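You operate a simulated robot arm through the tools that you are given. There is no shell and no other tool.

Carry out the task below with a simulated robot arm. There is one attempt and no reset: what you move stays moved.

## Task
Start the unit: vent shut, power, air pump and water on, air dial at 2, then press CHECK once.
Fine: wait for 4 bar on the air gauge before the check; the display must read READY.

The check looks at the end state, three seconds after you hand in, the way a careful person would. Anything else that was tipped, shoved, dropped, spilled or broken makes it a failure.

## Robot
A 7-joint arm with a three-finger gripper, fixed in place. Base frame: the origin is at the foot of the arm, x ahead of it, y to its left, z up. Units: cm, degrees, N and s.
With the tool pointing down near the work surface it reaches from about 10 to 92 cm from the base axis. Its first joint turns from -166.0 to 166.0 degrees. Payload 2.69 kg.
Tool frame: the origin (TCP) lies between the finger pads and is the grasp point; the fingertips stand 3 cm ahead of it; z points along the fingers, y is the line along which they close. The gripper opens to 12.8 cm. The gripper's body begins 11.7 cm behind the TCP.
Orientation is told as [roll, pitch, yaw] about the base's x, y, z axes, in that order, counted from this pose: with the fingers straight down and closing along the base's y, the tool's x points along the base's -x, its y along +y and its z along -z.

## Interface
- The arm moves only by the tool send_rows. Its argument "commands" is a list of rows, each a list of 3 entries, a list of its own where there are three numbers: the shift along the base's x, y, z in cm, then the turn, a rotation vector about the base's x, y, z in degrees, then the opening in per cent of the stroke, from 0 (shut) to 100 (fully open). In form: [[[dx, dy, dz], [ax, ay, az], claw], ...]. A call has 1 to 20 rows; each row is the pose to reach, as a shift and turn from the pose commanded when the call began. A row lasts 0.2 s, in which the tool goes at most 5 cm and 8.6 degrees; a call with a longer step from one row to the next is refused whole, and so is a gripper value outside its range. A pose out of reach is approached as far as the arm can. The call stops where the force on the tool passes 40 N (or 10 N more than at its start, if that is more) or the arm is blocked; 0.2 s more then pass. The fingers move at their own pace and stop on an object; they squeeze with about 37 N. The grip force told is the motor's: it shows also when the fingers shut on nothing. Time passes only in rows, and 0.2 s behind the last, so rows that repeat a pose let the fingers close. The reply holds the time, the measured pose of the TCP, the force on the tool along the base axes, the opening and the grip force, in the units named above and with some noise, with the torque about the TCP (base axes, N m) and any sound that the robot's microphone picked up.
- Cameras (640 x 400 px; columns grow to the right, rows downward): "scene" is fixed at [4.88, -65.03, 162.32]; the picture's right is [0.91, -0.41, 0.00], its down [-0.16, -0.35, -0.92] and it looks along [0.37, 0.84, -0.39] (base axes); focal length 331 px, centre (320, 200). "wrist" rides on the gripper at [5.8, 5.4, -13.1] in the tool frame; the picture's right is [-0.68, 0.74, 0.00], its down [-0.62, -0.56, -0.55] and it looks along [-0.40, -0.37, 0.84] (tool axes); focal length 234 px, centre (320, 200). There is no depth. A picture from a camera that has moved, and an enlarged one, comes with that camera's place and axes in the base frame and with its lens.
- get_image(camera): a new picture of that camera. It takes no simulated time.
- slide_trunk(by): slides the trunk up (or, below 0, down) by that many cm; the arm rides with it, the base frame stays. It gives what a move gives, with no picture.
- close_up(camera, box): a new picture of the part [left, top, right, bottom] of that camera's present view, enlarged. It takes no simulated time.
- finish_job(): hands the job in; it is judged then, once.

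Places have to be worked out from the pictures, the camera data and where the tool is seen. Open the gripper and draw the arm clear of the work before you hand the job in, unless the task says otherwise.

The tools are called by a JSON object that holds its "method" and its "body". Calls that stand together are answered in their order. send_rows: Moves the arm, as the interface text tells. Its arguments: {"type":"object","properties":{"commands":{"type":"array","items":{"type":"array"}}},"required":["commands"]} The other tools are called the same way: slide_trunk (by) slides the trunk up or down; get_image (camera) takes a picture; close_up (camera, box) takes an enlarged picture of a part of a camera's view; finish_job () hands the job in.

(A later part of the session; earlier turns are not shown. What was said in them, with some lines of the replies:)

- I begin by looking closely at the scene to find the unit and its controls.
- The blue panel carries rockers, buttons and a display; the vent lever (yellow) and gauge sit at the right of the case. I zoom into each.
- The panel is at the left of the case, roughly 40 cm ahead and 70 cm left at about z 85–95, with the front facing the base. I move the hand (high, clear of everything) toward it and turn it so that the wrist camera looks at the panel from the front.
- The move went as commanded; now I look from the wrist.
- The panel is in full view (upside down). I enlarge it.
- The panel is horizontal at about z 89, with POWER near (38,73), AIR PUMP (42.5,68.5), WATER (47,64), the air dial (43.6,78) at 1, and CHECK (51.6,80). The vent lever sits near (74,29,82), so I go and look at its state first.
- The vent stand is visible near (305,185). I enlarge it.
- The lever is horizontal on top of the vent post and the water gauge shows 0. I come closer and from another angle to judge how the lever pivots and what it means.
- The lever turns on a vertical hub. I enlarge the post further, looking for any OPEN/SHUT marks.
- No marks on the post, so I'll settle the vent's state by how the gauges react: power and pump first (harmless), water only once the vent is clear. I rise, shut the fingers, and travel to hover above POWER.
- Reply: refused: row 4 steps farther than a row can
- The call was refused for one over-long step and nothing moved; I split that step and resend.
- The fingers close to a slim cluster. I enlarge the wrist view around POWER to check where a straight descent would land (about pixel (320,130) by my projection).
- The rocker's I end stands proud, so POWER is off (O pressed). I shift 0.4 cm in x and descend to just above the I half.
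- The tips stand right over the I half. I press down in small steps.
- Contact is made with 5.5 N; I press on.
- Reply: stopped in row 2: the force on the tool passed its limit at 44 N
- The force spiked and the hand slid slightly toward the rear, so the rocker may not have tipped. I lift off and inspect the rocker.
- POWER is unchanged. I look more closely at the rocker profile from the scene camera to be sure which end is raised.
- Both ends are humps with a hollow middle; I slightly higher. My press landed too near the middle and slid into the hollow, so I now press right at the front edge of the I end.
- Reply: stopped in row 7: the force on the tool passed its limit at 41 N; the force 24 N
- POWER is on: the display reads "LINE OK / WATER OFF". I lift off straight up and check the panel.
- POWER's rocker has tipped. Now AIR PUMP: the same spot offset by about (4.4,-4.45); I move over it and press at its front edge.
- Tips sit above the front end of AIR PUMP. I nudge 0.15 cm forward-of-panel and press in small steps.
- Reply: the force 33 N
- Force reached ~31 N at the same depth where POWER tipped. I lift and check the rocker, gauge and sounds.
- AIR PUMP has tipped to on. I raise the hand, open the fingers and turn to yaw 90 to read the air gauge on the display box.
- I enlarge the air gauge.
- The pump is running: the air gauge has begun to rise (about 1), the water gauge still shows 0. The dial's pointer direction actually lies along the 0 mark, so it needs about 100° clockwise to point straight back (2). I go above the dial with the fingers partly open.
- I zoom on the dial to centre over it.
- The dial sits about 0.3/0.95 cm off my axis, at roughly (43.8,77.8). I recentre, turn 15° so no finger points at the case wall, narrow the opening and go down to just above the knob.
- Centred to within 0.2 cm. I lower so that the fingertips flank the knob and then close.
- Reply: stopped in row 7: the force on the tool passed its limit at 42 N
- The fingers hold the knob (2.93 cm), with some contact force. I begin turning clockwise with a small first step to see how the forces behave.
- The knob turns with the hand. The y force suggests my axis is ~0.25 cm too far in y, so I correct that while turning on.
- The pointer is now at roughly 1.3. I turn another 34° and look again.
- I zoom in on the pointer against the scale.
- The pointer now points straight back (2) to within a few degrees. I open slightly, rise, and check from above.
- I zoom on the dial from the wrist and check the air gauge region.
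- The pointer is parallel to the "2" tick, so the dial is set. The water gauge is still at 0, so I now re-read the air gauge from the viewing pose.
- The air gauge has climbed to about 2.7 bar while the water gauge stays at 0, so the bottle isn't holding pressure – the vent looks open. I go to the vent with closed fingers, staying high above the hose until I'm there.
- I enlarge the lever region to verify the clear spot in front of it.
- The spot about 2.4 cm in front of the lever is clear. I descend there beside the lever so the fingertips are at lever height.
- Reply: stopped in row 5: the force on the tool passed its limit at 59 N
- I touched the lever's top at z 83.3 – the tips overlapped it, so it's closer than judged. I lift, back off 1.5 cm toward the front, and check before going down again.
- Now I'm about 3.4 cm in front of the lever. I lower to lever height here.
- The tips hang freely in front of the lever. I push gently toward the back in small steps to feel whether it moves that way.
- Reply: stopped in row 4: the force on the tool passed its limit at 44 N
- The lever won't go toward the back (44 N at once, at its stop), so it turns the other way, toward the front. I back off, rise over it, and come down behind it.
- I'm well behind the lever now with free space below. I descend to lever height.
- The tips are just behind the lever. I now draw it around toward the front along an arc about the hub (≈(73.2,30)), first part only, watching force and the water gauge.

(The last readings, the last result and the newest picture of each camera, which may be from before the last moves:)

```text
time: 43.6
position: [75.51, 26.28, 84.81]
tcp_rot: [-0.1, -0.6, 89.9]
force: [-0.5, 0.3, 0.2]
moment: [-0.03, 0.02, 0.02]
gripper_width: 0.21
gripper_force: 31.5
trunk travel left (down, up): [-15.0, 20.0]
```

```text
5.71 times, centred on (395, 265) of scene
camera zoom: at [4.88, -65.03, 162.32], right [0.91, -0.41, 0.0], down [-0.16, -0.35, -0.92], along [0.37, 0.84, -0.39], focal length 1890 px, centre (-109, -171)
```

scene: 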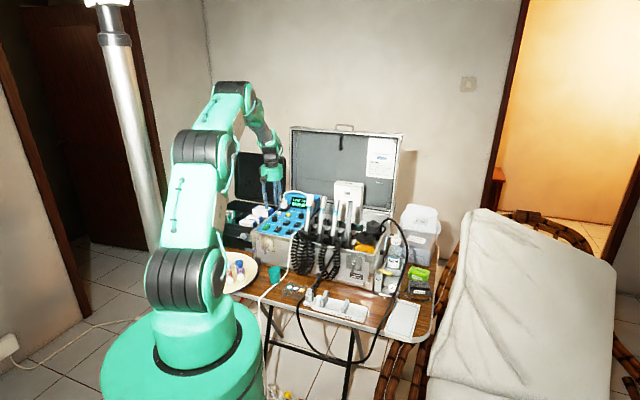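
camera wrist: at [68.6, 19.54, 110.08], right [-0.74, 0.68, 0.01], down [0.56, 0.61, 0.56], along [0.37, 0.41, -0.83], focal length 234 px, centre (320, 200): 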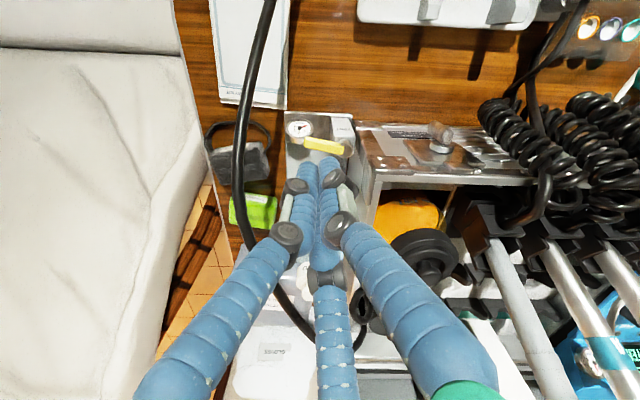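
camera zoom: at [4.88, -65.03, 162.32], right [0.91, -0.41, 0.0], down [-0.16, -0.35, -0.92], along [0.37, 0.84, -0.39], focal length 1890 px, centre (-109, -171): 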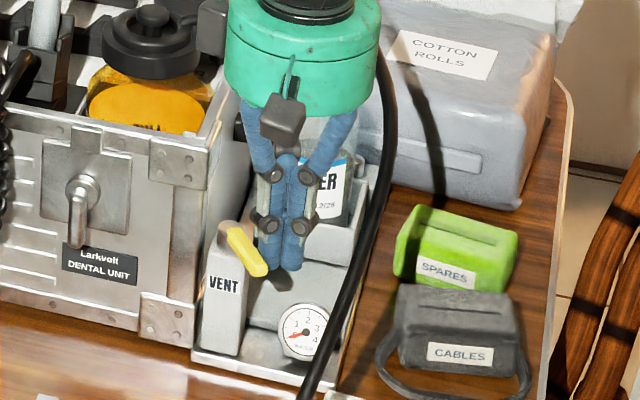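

The lever swings freely this way (about 49° so far). I continue along the arc.

{"method": "send_rows", "body": {"commands": [[[-0.45, -0.25, 0], [0, 0, 0], 0], [[-0.95, -0.45, 0], [0, 0, 0], 0], [[-1.4, -0.58, 0], [0, 0, 0], 0], [[-1.9, -0.65, 0], [0, 0, 0], 0]]}}

{"method": "close_up", "body": {"camera": "wrist", "box": [250, 90, 390, 200]}}

{"method": "close_up", "body": {"camera": "scene", "box": [360, 230, 430, 300]}}

```text
time: 44.6
position: [73.69, 25.6, 84.9]
tcp_rot: [0.0, -0.5, 89.9]
force: [0.0, -0.4, -0.5]
moment: [-0.02, 0.02, -0.01]
gripper_width: 0.21
gripper_force: 31.5
trunk travel left (down, up): [-15.0, 20.0]
```

```text
3.64 times, centred on (320, 145) of wrist
camera zoom: at [68.26, 19.81, 97.77], right [-0.74, 0.68, 0.01], down [0.57, 0.61, 0.55], along [0.37, 0.41, -0.83], focal length 852 px, centre (320, 400)
```

zoom: 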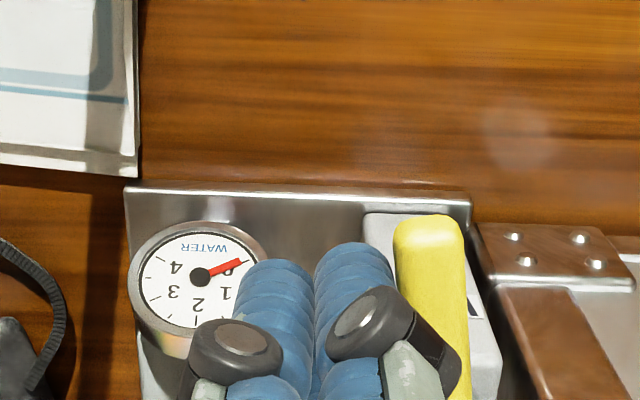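

```text
5.71 times, centred on (395, 265) of scene
camera zoom: at [4.88, -65.03, 162.32], right [0.91, -0.41, 0.0], down [-0.16, -0.35, -0.92], along [0.37, 0.84, -0.39], focal length 1890 px, centre (-109, -171)
```

zoom: 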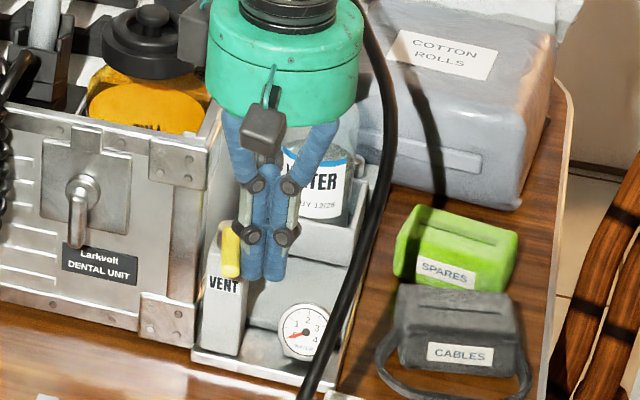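

The lever points almost straight to the front now. I continue in small steps until it meets its stop.

{"method": "send_rows", "body": {"commands": [[[-0.4, 0.0, 0], [0, 0, 0], 0], [[-0.8, 0.0, 0], [0, 0, 0], 0], [[-1.1, 0.03, 0], [0, 0, 0], 0]]}}

{"method": "close_up", "body": {"camera": "wrist", "box": [250, 90, 390, 200]}}

{"method": "close_up", "body": {"camera": "scene", "box": [375, 265, 410, 300]}}

```text
time: 45.5
position: [72.66, 25.69, 84.75]
tcp_rot: [-0.1, -0.6, 90.0]
force: [8.8, -4.4, -1.5]
moment: [0.01, -0.14, 0.01]
gripper_width: 0.22
gripper_force: 31.0
trunk travel left (down, up): [-15.0, 20.0]
```

```text
3.64 times, centred on (320, 145) of wrist
camera zoom: at [67.22, 19.79, 97.73], right [-0.74, 0.68, 0.01], down [0.56, 0.61, 0.56], along [0.37, 0.41, -0.83], focal length 852 px, centre (320, 400)
```

zoom: 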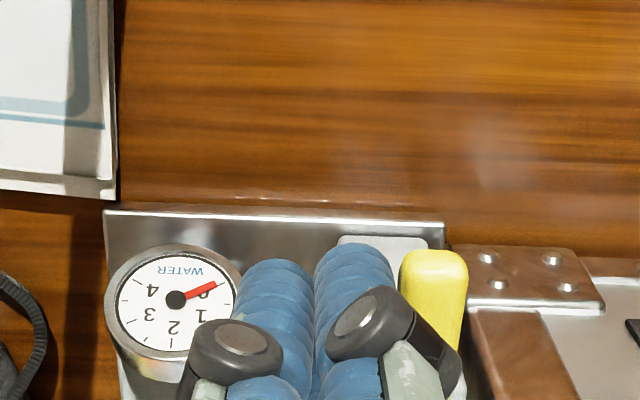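

```text
11.43 times, centred on (392, 282) of scene
camera zoom: at [4.88, -65.03, 162.32], right [0.91, -0.41, 0.0], down [-0.16, -0.35, -0.92], along [0.37, 0.84, -0.39], focal length 3780 px, centre (-509, -743)
```

zoom: 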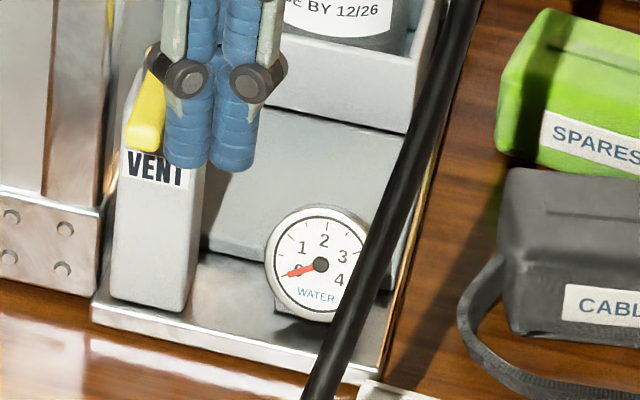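

Resistance is starting (≈10 N), so the stop is near. I press a touch more to seat it and wait a moment to see whether the water gauge reacts.

{"method": "send_rows", "body": {"commands": [[[-0.15, 0.05, 0], [0, 0, 0], 0], [[-0.3, 0.1, 0], [0, 0, 0], 0], [[-0.3, 0.1, 0], [0, 0, 0], 0]]}}

{"method": "close_up", "body": {"camera": "scene", "box": [375, 265, 410, 300]}}

```text
time: 46.2
position: [72.63, 25.7, 84.81]
tcp_rot: [-0.1, -0.5, 90.1]
force: [33.1, -16.4, -8.7]
moment: [-0.29, -0.76, 0.04]
gripper_width: 0.22
gripper_force: 31.5
trunk travel left (down, up): [-15.0, 20.0]
```

```text
11.43 times, centred on (392, 282) of scene
camera zoom: at [4.88, -65.03, 162.32], right [0.91, -0.41, 0.0], down [-0.16, -0.35, -0.92], along [0.37, 0.84, -0.39], focal length 3780 px, centre (-509, -743)
```

zoom: 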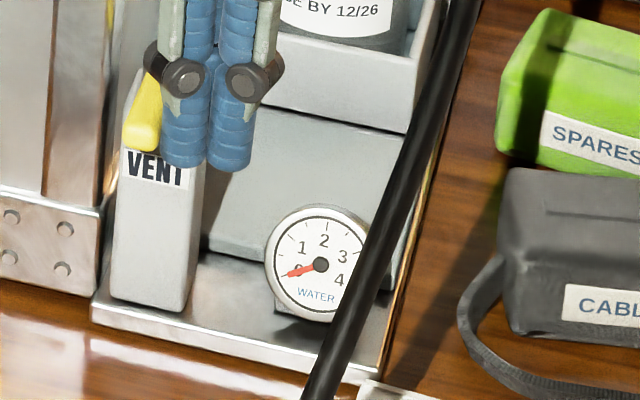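

The lever is firmly against its other stop (full quarter-turn). I ease away from it, rise, and check it.

{"method": "send_rows", "body": {"commands": [[[0.5, -0.3, 0], [0, 0, 0], 0], [[1.0, -0.8, 0], [0, 0, 0], 0], [[1.0, -0.8, 4], [0, 0, 0], 0], [[0.5, -1.2, 8.5], [0, 0, 0], 0], [[-1, -2.5, 13], [0, 0, 0], 0], [[-3, -4, 17], [0, 0, 0], 0]]}}

{"method": "get_image", "body": {"camera": "wrist"}}

{"method": "close_up", "body": {"camera": "scene", "box": [375, 260, 410, 295]}}

```text
time: 47.6
position: [69.35, 21.85, 101.71]
tcp_rot: [0.1, -0.4, 90.0]
force: [-0.3, 0.5, -0.4]
moment: [0.02, 0.02, 0.04]
gripper_width: 0.2
gripper_force: 31.1
trunk travel left (down, up): [-15.0, 20.0]
```

```text
taken
camera wrist: at [63.86, 15.92, 114.77], right [-0.74, 0.68, 0.01], down [0.57, 0.61, 0.55], along [0.37, 0.41, -0.83], focal length 234 px, centre (320, 200)
```

wrist: 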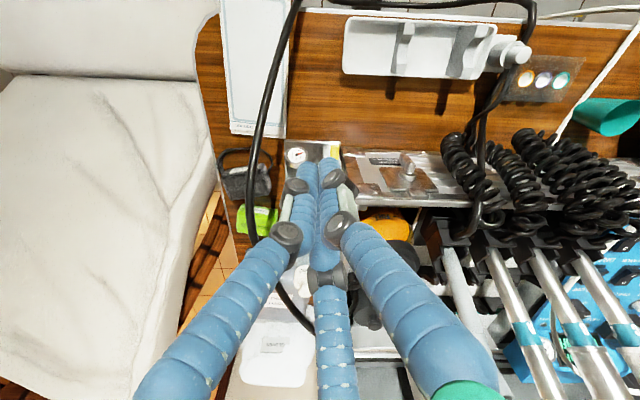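

```text
11.43 times, centred on (392, 278) of scene
camera zoom: at [4.88, -65.03, 162.32], right [0.91, -0.41, 0.0], down [-0.16, -0.35, -0.92], along [0.37, 0.84, -0.39], focal length 3780 px, centre (-509, -686)
```

zoom: 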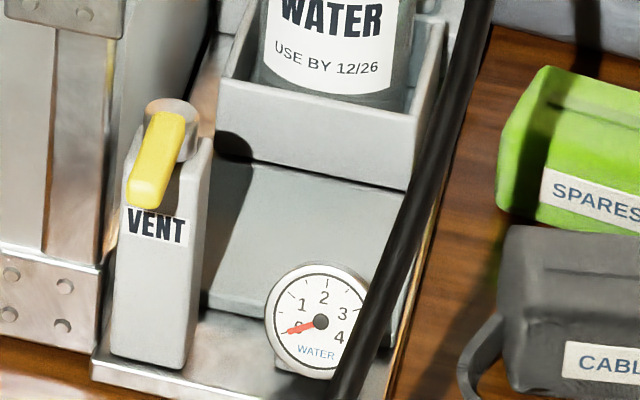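

The lever now points to the front, at the opposite stop. Next I press WATER (expected at about (45.4,62.5)) and then see whether the water gauge builds, which will confirm the vent's state.

{"method": "send_rows", "body": {"commands": [[[0, 0, 4], [0, 0, 0], 0], [[0, 0, 8], [0, 0, 0], 0], [[-2.4, 4.07, 8], [0, 0, -8], 0], [[-4.8, 8.14, 8], [0, 0, -16], 0], [[-7.2, 12.2, 8], [0, 0, -24], 0], [[-9.6, 16.3, 8], [0, 0, -32], 0], [[-12, 20.3, 8], [0, 0, -40], 0], [[-14.4, 24.4, 8], [0, 0, -45], 0], [[-16.8, 28.5, 8], [0, 0, -45], 0], [[-19.2, 32.5, 8], [0, 0, -45], 0], [[-21.6, 36.6, 8], [0, 0, -45], 0], [[-23.9, 40.7, 8], [0, 0, -45], 0], [[-23.9, 40.7, 4], [0, 0, -45], 0], [[-23.9, 40.7, 0], [0, 0, -45], 0]]}}

{"method": "get_image", "body": {"camera": "wrist"}}

{"method": "close_up", "body": {"camera": "scene", "box": [250, 170, 340, 240]}}

{"method": "close_up", "body": {"camera": "scene", "box": [375, 260, 410, 295]}}

```text
time: 50.6
position: [45.46, 62.34, 101.8]
tcp_rot: [-0.1, -0.6, 45.0]
force: [-0.1, 0.2, -0.1]
moment: [0.02, 0.0, 0.0]
gripper_width: 0.24
gripper_force: 31.7
trunk travel left (down, up): [-15.0, 20.0]
```

```text
taken
camera wrist: at [37.31, 61.99, 114.75], right [-0.04, 1.0, 0.01], down [0.83, 0.03, 0.56], along [0.55, 0.03, -0.83], focal length 234 px, centre (320, 200)
```

wrist: 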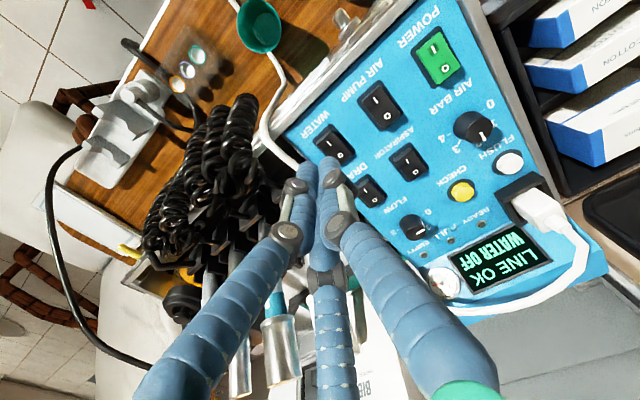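

```text
5.71 times, centred on (295, 205) of scene
camera zoom: at [4.88, -65.03, 162.32], right [0.91, -0.41, 0.0], down [-0.16, -0.35, -0.92], along [0.37, 0.84, -0.39], focal length 1890 px, centre (463, 171)
```

zoom: 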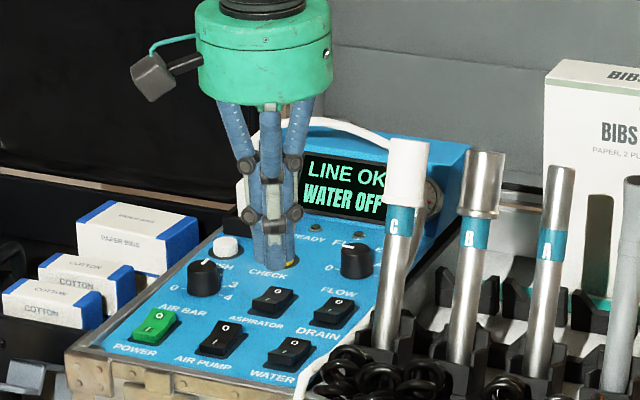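

```text
11.43 times, centred on (392, 278) of scene
camera zoom: at [4.88, -65.03, 162.32], right [0.91, -0.41, 0.0], down [-0.16, -0.35, -0.92], along [0.37, 0.84, -0.39], focal length 3780 px, centre (-509, -686)
```

zoom: 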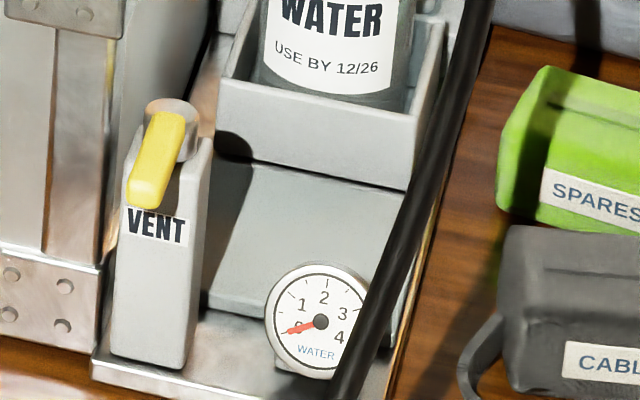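

I zoom on WATER to verify the alignment before pressing.

{"method": "close_up", "body": {"camera": "wrist", "box": [250, 90, 410, 200]}}

{"method": "close_up", "body": {"camera": "wrist", "box": [400, 250, 480, 310]}}

```text
3.64 times, centred on (330, 145) of wrist
camera zoom: at [37.31, 61.99, 114.75], right [-0.04, 1.0, 0.01], down [0.83, 0.03, 0.56], along [0.55, 0.03, -0.83], focal length 852 px, centre (284, 400)
```

zoom: 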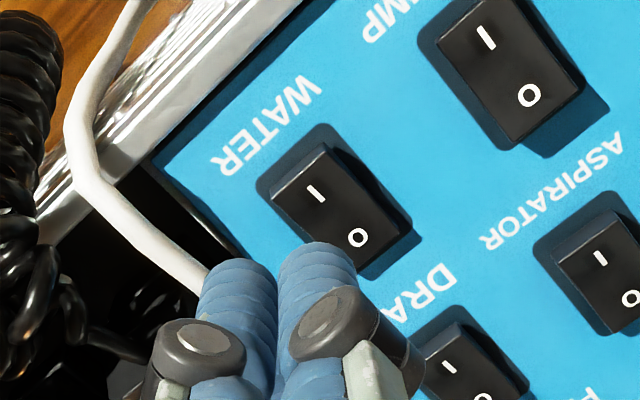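

```text
6.67 times, centred on (440, 280) of wrist
camera zoom: at [37.31, 61.99, 114.75], right [-0.04, 1.0, 0.01], down [0.83, 0.03, 0.56], along [0.55, 0.03, -0.83], focal length 1561 px, centre (-480, -333)
```

zoom: 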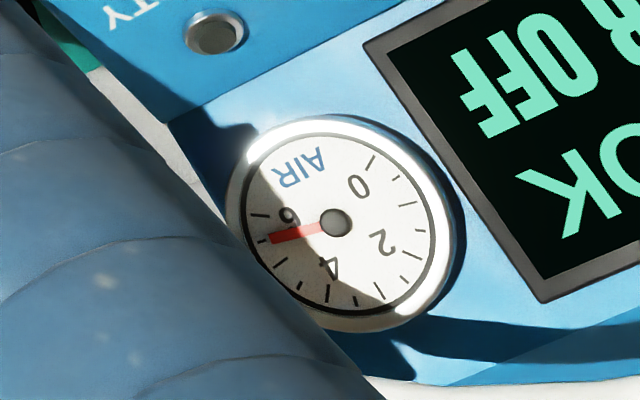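

The air gauge already shows about 5.5 bar (above 4). WATER's front edge is slightly to the left of my axis, so I shift (-0.15,+0.4) and press.

{"method": "send_rows", "body": {"commands": [[[-0.15, 0.4, -3], [0, 0, 0], 0], [[-0.15, 0.4, -6], [0, 0, 0], 0], [[-0.15, 0.4, -7.8], [0, 0, 0], 0], [[-0.15, 0.4, -8.2], [0, 0, 0], 0], [[-0.15, 0.4, -8.5], [0, 0, 0], 0], [[-0.15, 0.4, -8.7], [0, 0, 0], 0], [[-0.15, 0.4, -8.9], [0, 0, 0], 0], [[-0.15, 0.4, -9.1], [0, 0, 0], 0]]}}

{"method": "close_up", "body": {"camera": "scene", "box": [250, 170, 340, 240]}}

```text
time: 52.6
position: [45.3, 63.02, 93.2]
tcp_rot: [0.0, -0.9, 44.9]
force: [-6.7, -8.1, 17.6]
moment: [-0.05, -0.09, -0.11]
gripper_width: 0.21
gripper_force: 31.2
trunk travel left (down, up): [-15.0, 20.0]
stopped in row 8: the force on the tool passed its limit at 41 N (the readings are from after the stop); the commanded pose is now the measured one
```

```text
5.71 times, centred on (295, 205) of scene
camera zoom: at [4.88, -65.03, 162.32], right [0.91, -0.41, 0.0], down [-0.16, -0.35, -0.92], along [0.37, 0.84, -0.39], focal length 1890 px, centre (463, 171)
```

zoom: 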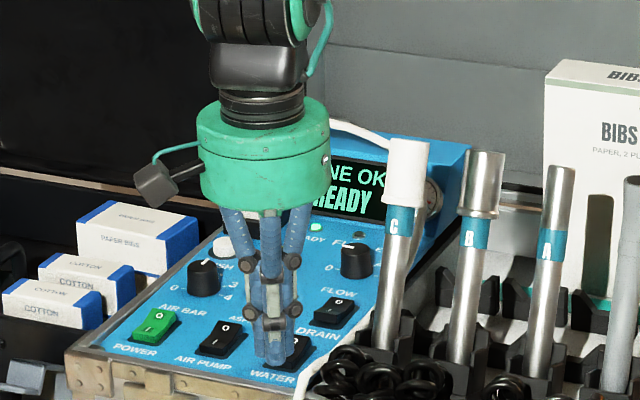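

The display changed to something with "READY" and the READY lamp lit. I lift off straight and read it.

{"method": "send_rows", "body": {"commands": [[[0, 0, 2], [0, 0, 0], 0], [[0, 0, 5], [0, 0, 0], 0], [[-2.5, -2, 8.5], [0, 0, 0], 0], [[-5, -4, 12], [0, 0, 0], 0]]}}

{"method": "close_up", "body": {"camera": "scene", "box": [250, 180, 330, 240]}}

{"method": "close_up", "body": {"camera": "scene", "box": [375, 260, 410, 295]}}

{"method": "get_image", "body": {"camera": "wrist"}}

```text
time: 53.6
position: [40.13, 59.09, 104.94]
tcp_rot: [0.0, -0.6, 44.9]
force: [-0.6, -0.2, 0.2]
moment: [-0.02, -0.02, 0.01]
gripper_width: 0.23
gripper_force: 31.3
trunk travel left (down, up): [-15.0, 20.0]
```

```text
6.67 times, centred on (290, 210) of scene
camera zoom: at [4.88, -65.03, 162.32], right [0.91, -0.41, 0.0], down [-0.16, -0.35, -0.92], along [0.37, 0.84, -0.39], focal length 2205 px, centre (520, 133)
```

zoom: 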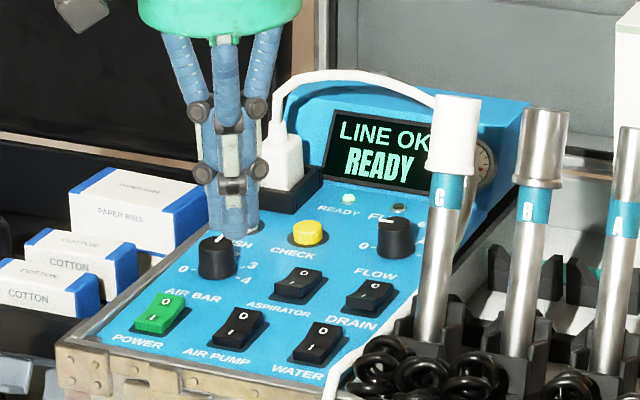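

```text
11.43 times, centred on (392, 278) of scene
camera zoom: at [4.88, -65.03, 162.32], right [0.91, -0.41, 0.0], down [-0.16, -0.35, -0.92], along [0.37, 0.84, -0.39], focal length 3780 px, centre (-509, -686)
```

zoom: 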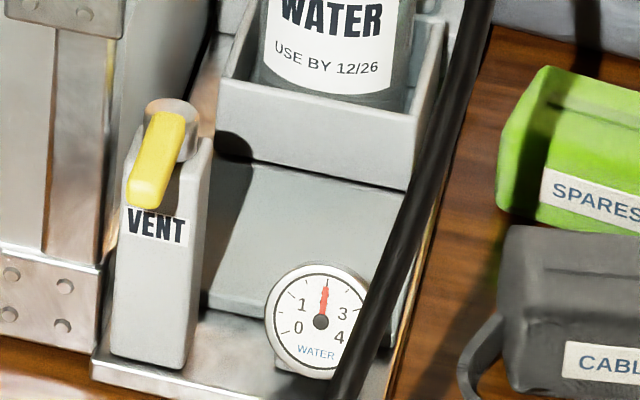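

```text
taken
camera wrist: at [31.9, 58.77, 117.88], right [-0.04, 1.0, 0.01], down [0.83, 0.03, 0.56], along [0.56, 0.03, -0.83], focal length 234 px, centre (320, 200)
```

wrist: 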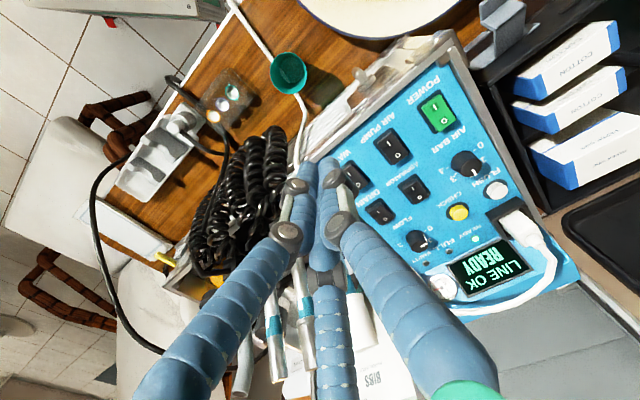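

The display reads "LINE OK / READY", the water gauge is at 2 – so the vent is indeed shut now. I read the air gauge and all the controls once more before the single CHECK press.

{"method": "close_up", "body": {"camera": "wrist", "box": [415, 260, 475, 310]}}

{"method": "close_up", "body": {"camera": "wrist", "box": [330, 80, 550, 300]}}

```text
8.00 times, centred on (445, 285) of wrist
camera zoom: at [31.9, 58.77, 117.88], right [-0.04, 1.0, 0.01], down [0.83, 0.03, 0.56], along [0.56, 0.03, -0.83], focal length 1873 px, centre (-680, -480)
```

zoom: 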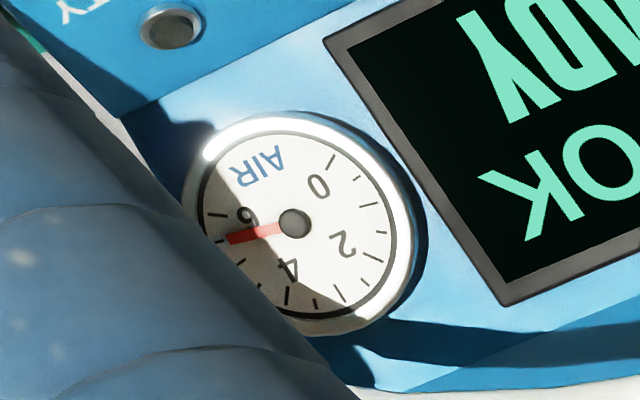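

```text
1.82 times, centred on (440, 190) of wrist
camera zoom: at [31.9, 58.77, 117.88], right [-0.04, 1.0, 0.01], down [0.83, 0.03, 0.56], along [0.56, 0.03, -0.83], focal length 426 px, centre (102, 218)
```

zoom: 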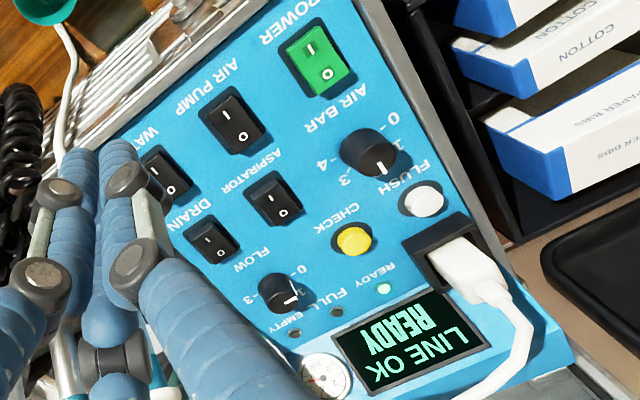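

The air gauge holds at about 5.5 bar, all three rockers are on, dial at 2. I move to hover above CHECK (≈(51.6,80)), which is near the reach limit, and compare commanded with measured pose.

{"method": "send_rows", "body": {"commands": [[[1.5, 3, 2], [0, 0, 0], 0], [[3.5, 7, 3], [0, 0, 0], 0], [[5.5, 11, 3], [0, 0, 0], 0], [[7.5, 15, 3], [0, 0, 0], 0], [[9.5, 18.5, 3], [0, 0, 0], 0], [[11.3, 20.7, 3], [0, 0, 0], 0], [[11.3, 20.7, 0], [0, 0, 0], 0], [[11.3, 20.7, -3], [0, 0, 0], 0]]}}

{"method": "get_image", "body": {"camera": "wrist"}}

{"method": "close_up", "body": {"camera": "scene", "box": [250, 150, 340, 230]}}

```text
time: 55.4
position: [51.81, 79.7, 101.97]
tcp_rot: [0.0, -0.8, 44.9]
force: [-0.7, -0.2, 0.4]
moment: [0.04, 0.02, -0.03]
gripper_width: 0.2
gripper_force: 31.5
trunk travel left (down, up): [-15.0, 20.0]
```

```text
taken
camera wrist: at [43.67, 79.29, 114.91], right [-0.04, 1.0, 0.01], down [0.83, 0.03, 0.56], along [0.56, 0.03, -0.83], focal length 234 px, centre (320, 200)
```

wrist: 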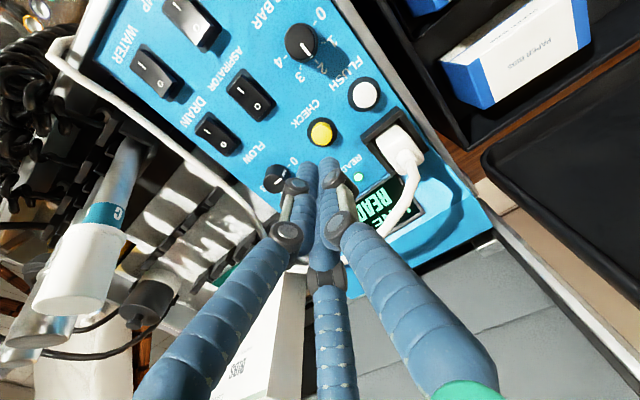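

```text
5.00 times, centred on (295, 190) of scene
camera zoom: at [4.88, -65.03, 162.32], right [0.91, -0.41, 0.0], down [-0.16, -0.35, -0.92], along [0.37, 0.84, -0.39], focal length 1654 px, centre (445, 250)
```

zoom: 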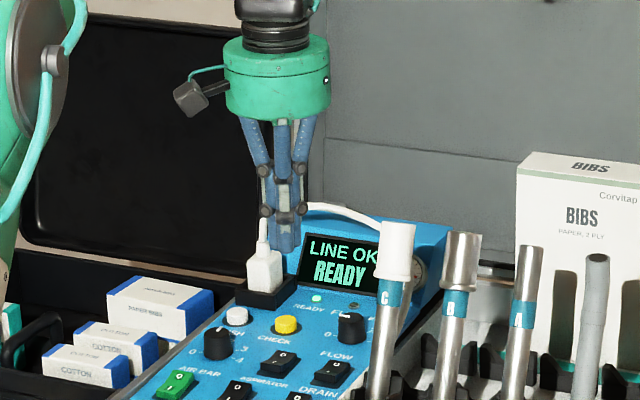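

The pose is reachable and CHECK lies almost under the axis (about 0.4 cm short in x). I correct and lower to just above the button.

{"method": "send_rows", "body": {"commands": [[[-0.3, 0.05, -3], [0, 0, 0], 0], [[-0.3, 0.05, -5.5], [0, 0, 0], 0], [[-0.3, 0.05, -7], [0, 0, 0], 0]]}}

{"method": "close_up", "body": {"camera": "wrist", "box": [250, 100, 390, 200]}}

{"method": "close_up", "body": {"camera": "scene", "box": [260, 185, 320, 230]}}

```text
time: 56.2
position: [51.4, 79.69, 94.87]
tcp_rot: [-0.1, -0.8, 45.1]
force: [-0.1, 0.1, 0.0]
moment: [0.01, 0.0, 0.01]
gripper_width: 0.21
gripper_force: 31.5
trunk travel left (down, up): [-15.0, 20.0]
```

```text
4.00 times, centred on (320, 150) of wrist
camera zoom: at [43.18, 79.33, 107.82], right [-0.04, 1.0, 0.01], down [0.83, 0.03, 0.56], along [0.56, 0.03, -0.83], focal length 937 px, centre (320, 400)
```

zoom: 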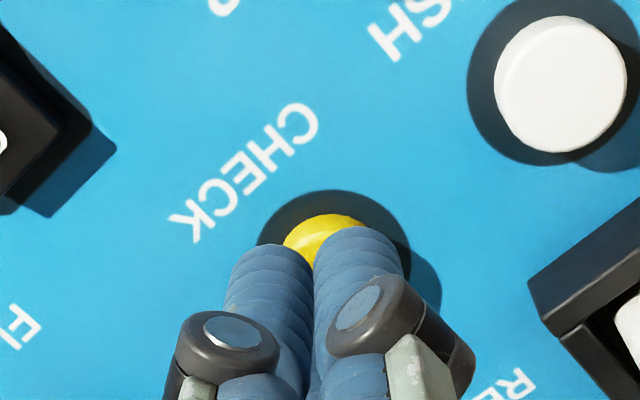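

```text
8.89 times, centred on (290, 208) of scene
camera zoom: at [4.88, -65.03, 162.32], right [0.91, -0.41, 0.0], down [-0.16, -0.35, -0.92], along [0.37, 0.84, -0.39], focal length 2940 px, centre (587, 133)
```

zoom: 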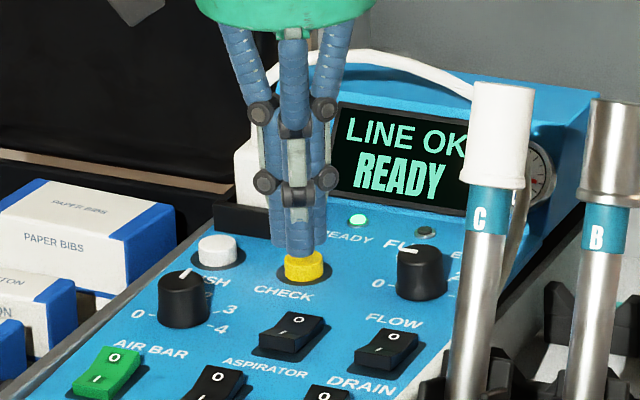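

The tips stand over the yellow button. I nudge 0.2/0.15 cm to its centre and press down once, steadily.

{"method": "send_rows", "body": {"commands": [[[0.2, 0.15, -0.6], [0, 0, 0], 0], [[0.2, 0.15, -1.0], [0, 0, 0], 0], [[0.2, 0.15, -1.3], [0, 0, 0], 0], [[0.2, 0.15, -1.6], [0, 0, 0], 0]]}}

{"method": "close_up", "body": {"camera": "scene", "box": [260, 185, 320, 230]}}

```text
time: 57.2
position: [51.54, 79.88, 93.48]
tcp_rot: [0.0, -0.9, 45.0]
force: [-3.4, -1.0, 10.0]
moment: [0.01, 0.06, 0.02]
gripper_width: 0.61
gripper_force: 31.4
trunk travel left (down, up): [-15.0, 20.0]
heard: click
```

```text
8.89 times, centred on (290, 208) of scene
camera zoom: at [4.88, -65.03, 162.32], right [0.91, -0.41, 0.0], down [-0.16, -0.35, -0.92], along [0.37, 0.84, -0.39], focal length 2940 px, centre (587, 133)
```

zoom: 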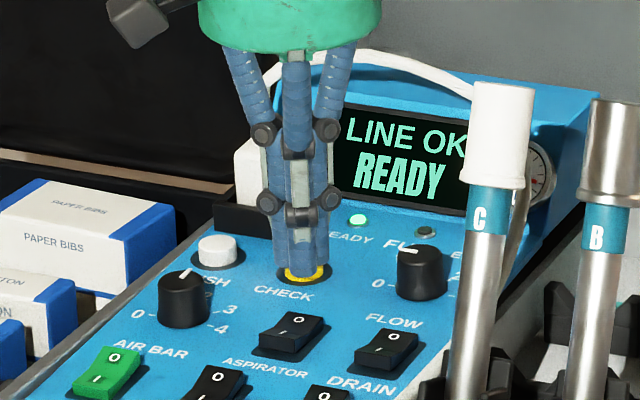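

A click was heard – CHECK is pressed. I lift straight up, cleanly.

{"method": "send_rows", "body": {"commands": [[[0, 0, 2], [0, 0, 0], 0], [[0, 0, 5], [0, 0, 0], 0], [[0, 0, 9], [0, 0, 0], 0]]}}

{"method": "close_up", "body": {"camera": "scene", "box": [250, 180, 330, 240]}}

{"method": "close_up", "body": {"camera": "wrist", "box": [250, 80, 450, 230]}}

```text
time: 58.0
position: [51.26, 79.82, 102.43]
tcp_rot: [0.0, -0.7, 45.0]
force: [0.7, -0.6, -0.3]
moment: [0.0, -0.01, 0.0]
gripper_width: 0.18
gripper_force: 31.2
trunk travel left (down, up): [-15.0, 20.0]
```

```text
6.67 times, centred on (290, 210) of scene
camera zoom: at [4.88, -65.03, 162.32], right [0.91, -0.41, 0.0], down [-0.16, -0.35, -0.92], along [0.37, 0.84, -0.39], focal length 2205 px, centre (520, 133)
```

zoom: 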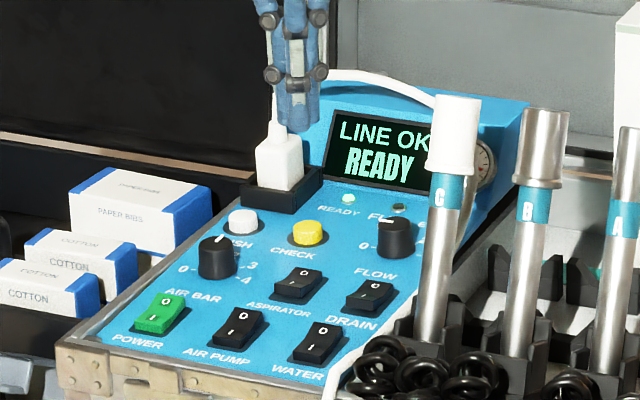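

```text
2.67 times, centred on (350, 155) of wrist
camera zoom: at [43.12, 79.56, 115.4], right [-0.04, 1.0, 0.01], down [0.83, 0.03, 0.56], along [0.56, 0.03, -0.83], focal length 624 px, centre (240, 320)
```

zoom: 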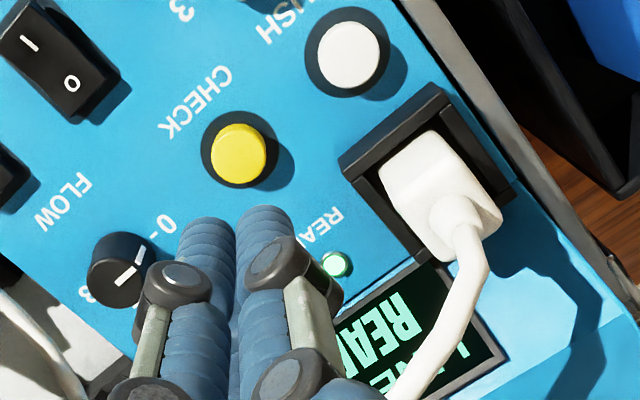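

The button has sprung back and the display reads "LINE OK / READY" with the READY lamp lit. I rise, draw the arm back clear of the unit and open the gripper.

{"method": "send_rows", "body": {"commands": [[[0, 0, 4.5], [0, 0, 0], 0], [[0, 0, 9], [0, 0, 0], 0], [[0, 0, 13.5], [0, 0, 0], 0], [[0, 0, 18], [0, 0, 0], 0], [[-2, -4, 20], [0, 0, 6], 20], [[-4, -8, 20], [0, 0, 12], 60], [[-6, -12, 20], [0, 0, 18], 100], [[-8, -16, 20], [0, 0, 24], 100], [[-10, -20, 20], [0, 0, 30], 100], [[-12, -24, 20], [0, 0, 36], 100], [[-14, -26, 20], [0, 0, 42], 100], [[-16.5, -28, 20], [0, 0, 45], 100]]}}

{"method": "get_image", "body": {"camera": "scene"}}

{"method": "get_image", "body": {"camera": "wrist"}}

{"method": "close_up", "body": {"camera": "scene", "box": [220, 180, 440, 340]}}

```text
time: 60.6
position: [34.99, 52.09, 122.18]
tcp_rot: [0.1, -0.7, 90.0]
force: [0.2, 0.1, -0.5]
moment: [-0.02, 0.01, 0.0]
gripper_width: 12.82
gripper_force: 0.1
trunk travel left (down, up): [-15.0, 20.0]
```

```text
taken
```

scene: 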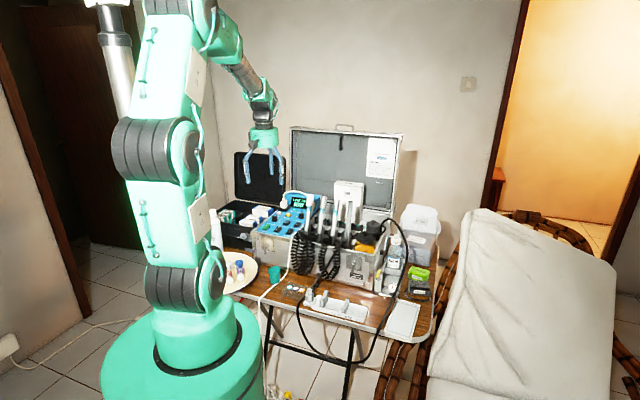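

```text
taken
camera wrist: at [29.49, 46.16, 135.15], right [-0.74, 0.68, 0.01], down [0.57, 0.61, 0.56], along [0.37, 0.42, -0.83], focal length 234 px, centre (320, 200)
```

wrist: 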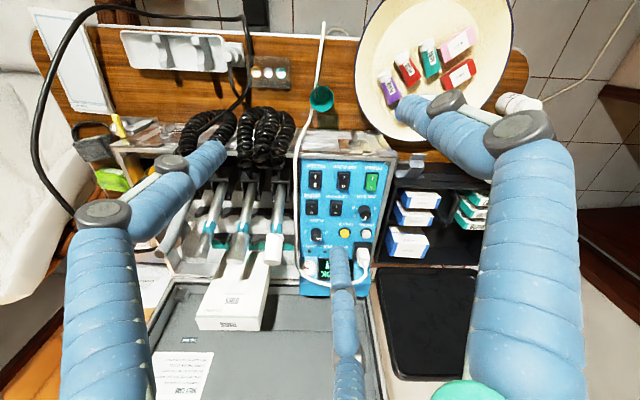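

```text
2.50 times, centred on (330, 260) of scene
camera zoom: at [4.88, -65.03, 162.32], right [0.91, -0.41, 0.0], down [-0.16, -0.35, -0.92], along [0.37, 0.84, -0.39], focal length 827 px, centre (295, 50)
```

zoom: 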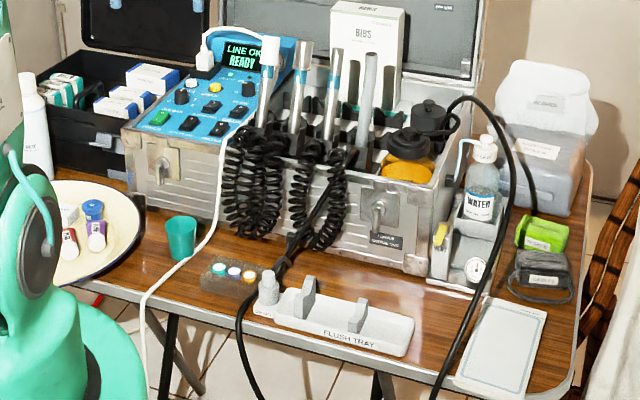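

Everything on the table stands as before. I do a last close check of dial, rockers, gauges and vent.

{"method": "close_up", "body": {"camera": "scene", "box": [250, 185, 330, 240]}}

{"method": "close_up", "body": {"camera": "scene", "box": [370, 230, 430, 300]}}

{"method": "close_up", "body": {"camera": "wrist", "box": [285, 150, 405, 300]}}

{"method": "close_up", "body": {"camera": "wrist", "box": [345, 190, 385, 230]}}

```text
7.27 times, centred on (290, 212) of scene
camera zoom: at [4.88, -65.03, 162.32], right [0.91, -0.41, 0.0], down [-0.16, -0.35, -0.92], along [0.37, 0.84, -0.39], focal length 2406 px, centre (538, 109)
```

zoom: 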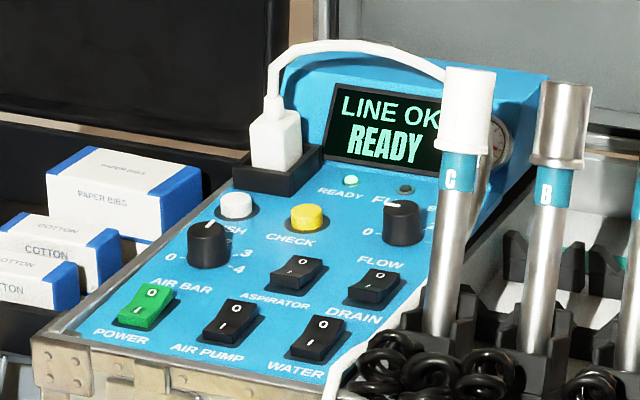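

```text
5.71 times, centred on (400, 265) of scene
camera zoom: at [4.88, -65.03, 162.32], right [0.91, -0.41, 0.0], down [-0.16, -0.35, -0.92], along [0.37, 0.84, -0.39], focal length 1890 px, centre (-137, -171)
```

zoom: 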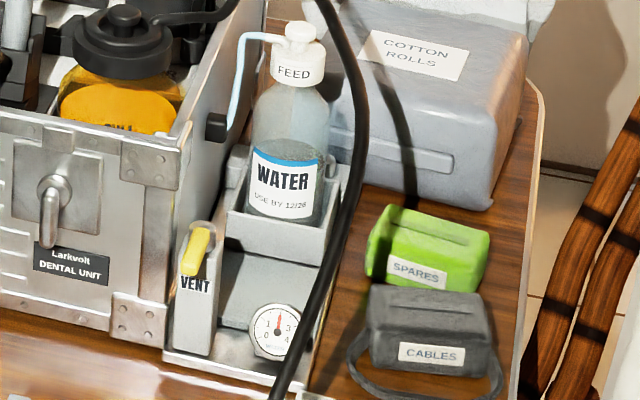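

```text
2.67 times, centred on (345, 225) of wrist
camera zoom: at [29.49, 46.16, 135.15], right [-0.74, 0.68, 0.01], down [0.57, 0.61, 0.56], along [0.37, 0.42, -0.83], focal length 624 px, centre (253, 133)
```

zoom: 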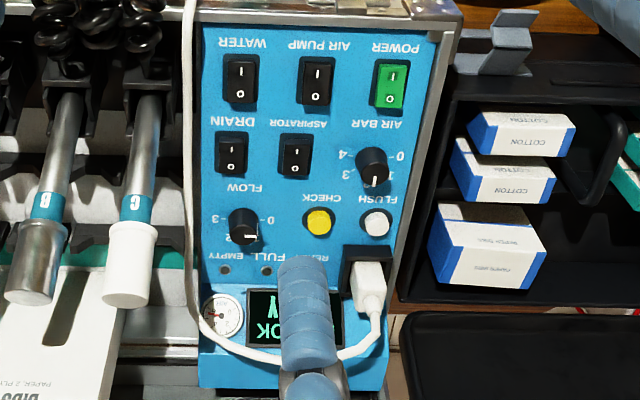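

```text
10.00 times, centred on (365, 210) of wrist
camera zoom: at [29.49, 46.16, 135.15], right [-0.74, 0.68, 0.01], down [0.57, 0.61, 0.56], along [0.37, 0.42, -0.83], focal length 2342 px, centre (-130, 100)
```

zoom: 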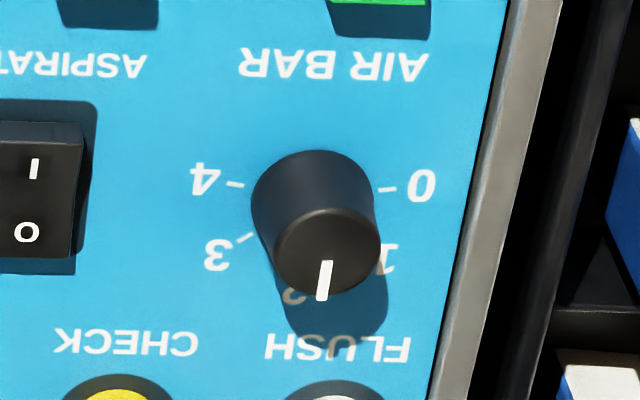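

Dial at 2, three rockers on, vent shut, water gauge at 2. One last look at the air gauge.

{"method": "close_up", "body": {"camera": "wrist", "box": [295, 250, 345, 290]}}

```text
10.00 times, centred on (320, 270) of wrist
camera zoom: at [29.49, 46.16, 135.15], right [-0.74, 0.68, 0.01], down [0.57, 0.61, 0.56], along [0.37, 0.42, -0.83], focal length 2342 px, centre (320, -500)
```

zoom: 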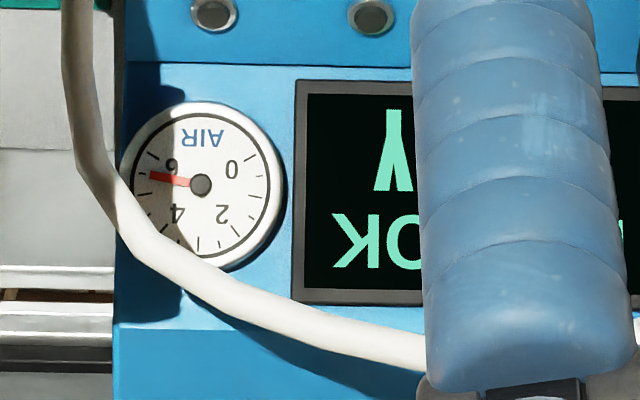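

The air gauge holds at about 5.5 bar (it was above 4 before the check), the display reads READY, and the arm is clear with the gripper open. I hand in the job.

{"method": "finish_job", "body": {}}

```text
The job is handed in.
```

The unit is started: the display reads LINE OK / READY with the READY lamp lit, and I've handed the job in.

- **Vent:** The lever is turned to its front stop. It carries no open or shut marks. I take it as shut because the water gauge rose from 0 to 2 once WATER was on.
- **Switches:** POWER, AIR PUMP and WATER are all on. I left ASPIRATOR, DRAIN and FLOW as they were.
- **Air dial:** It points at 2. It started at 0.
- **Air pressure:** The gauge was at about 5.5 bar, above the 4 bar you asked for, before the check and held there after.
- **CHECK:** I pressed it once and one click was heard. The display already read READY before the press and still does.

I switched on power and the air pump and set the dial before shutting the vent, to find out which way it closed. WATER came after the vent.

While working I briefly pushed harder than planned on two parts. My first press on the POWER switch slid off at about 44 N. On the vent lever, I came down on top of it at about 59 N, and pushed it against its stop at about 44 N. Both work normally.

Nothing on the table looked moved in the last pictures. The arm is clear and the gripper is open.
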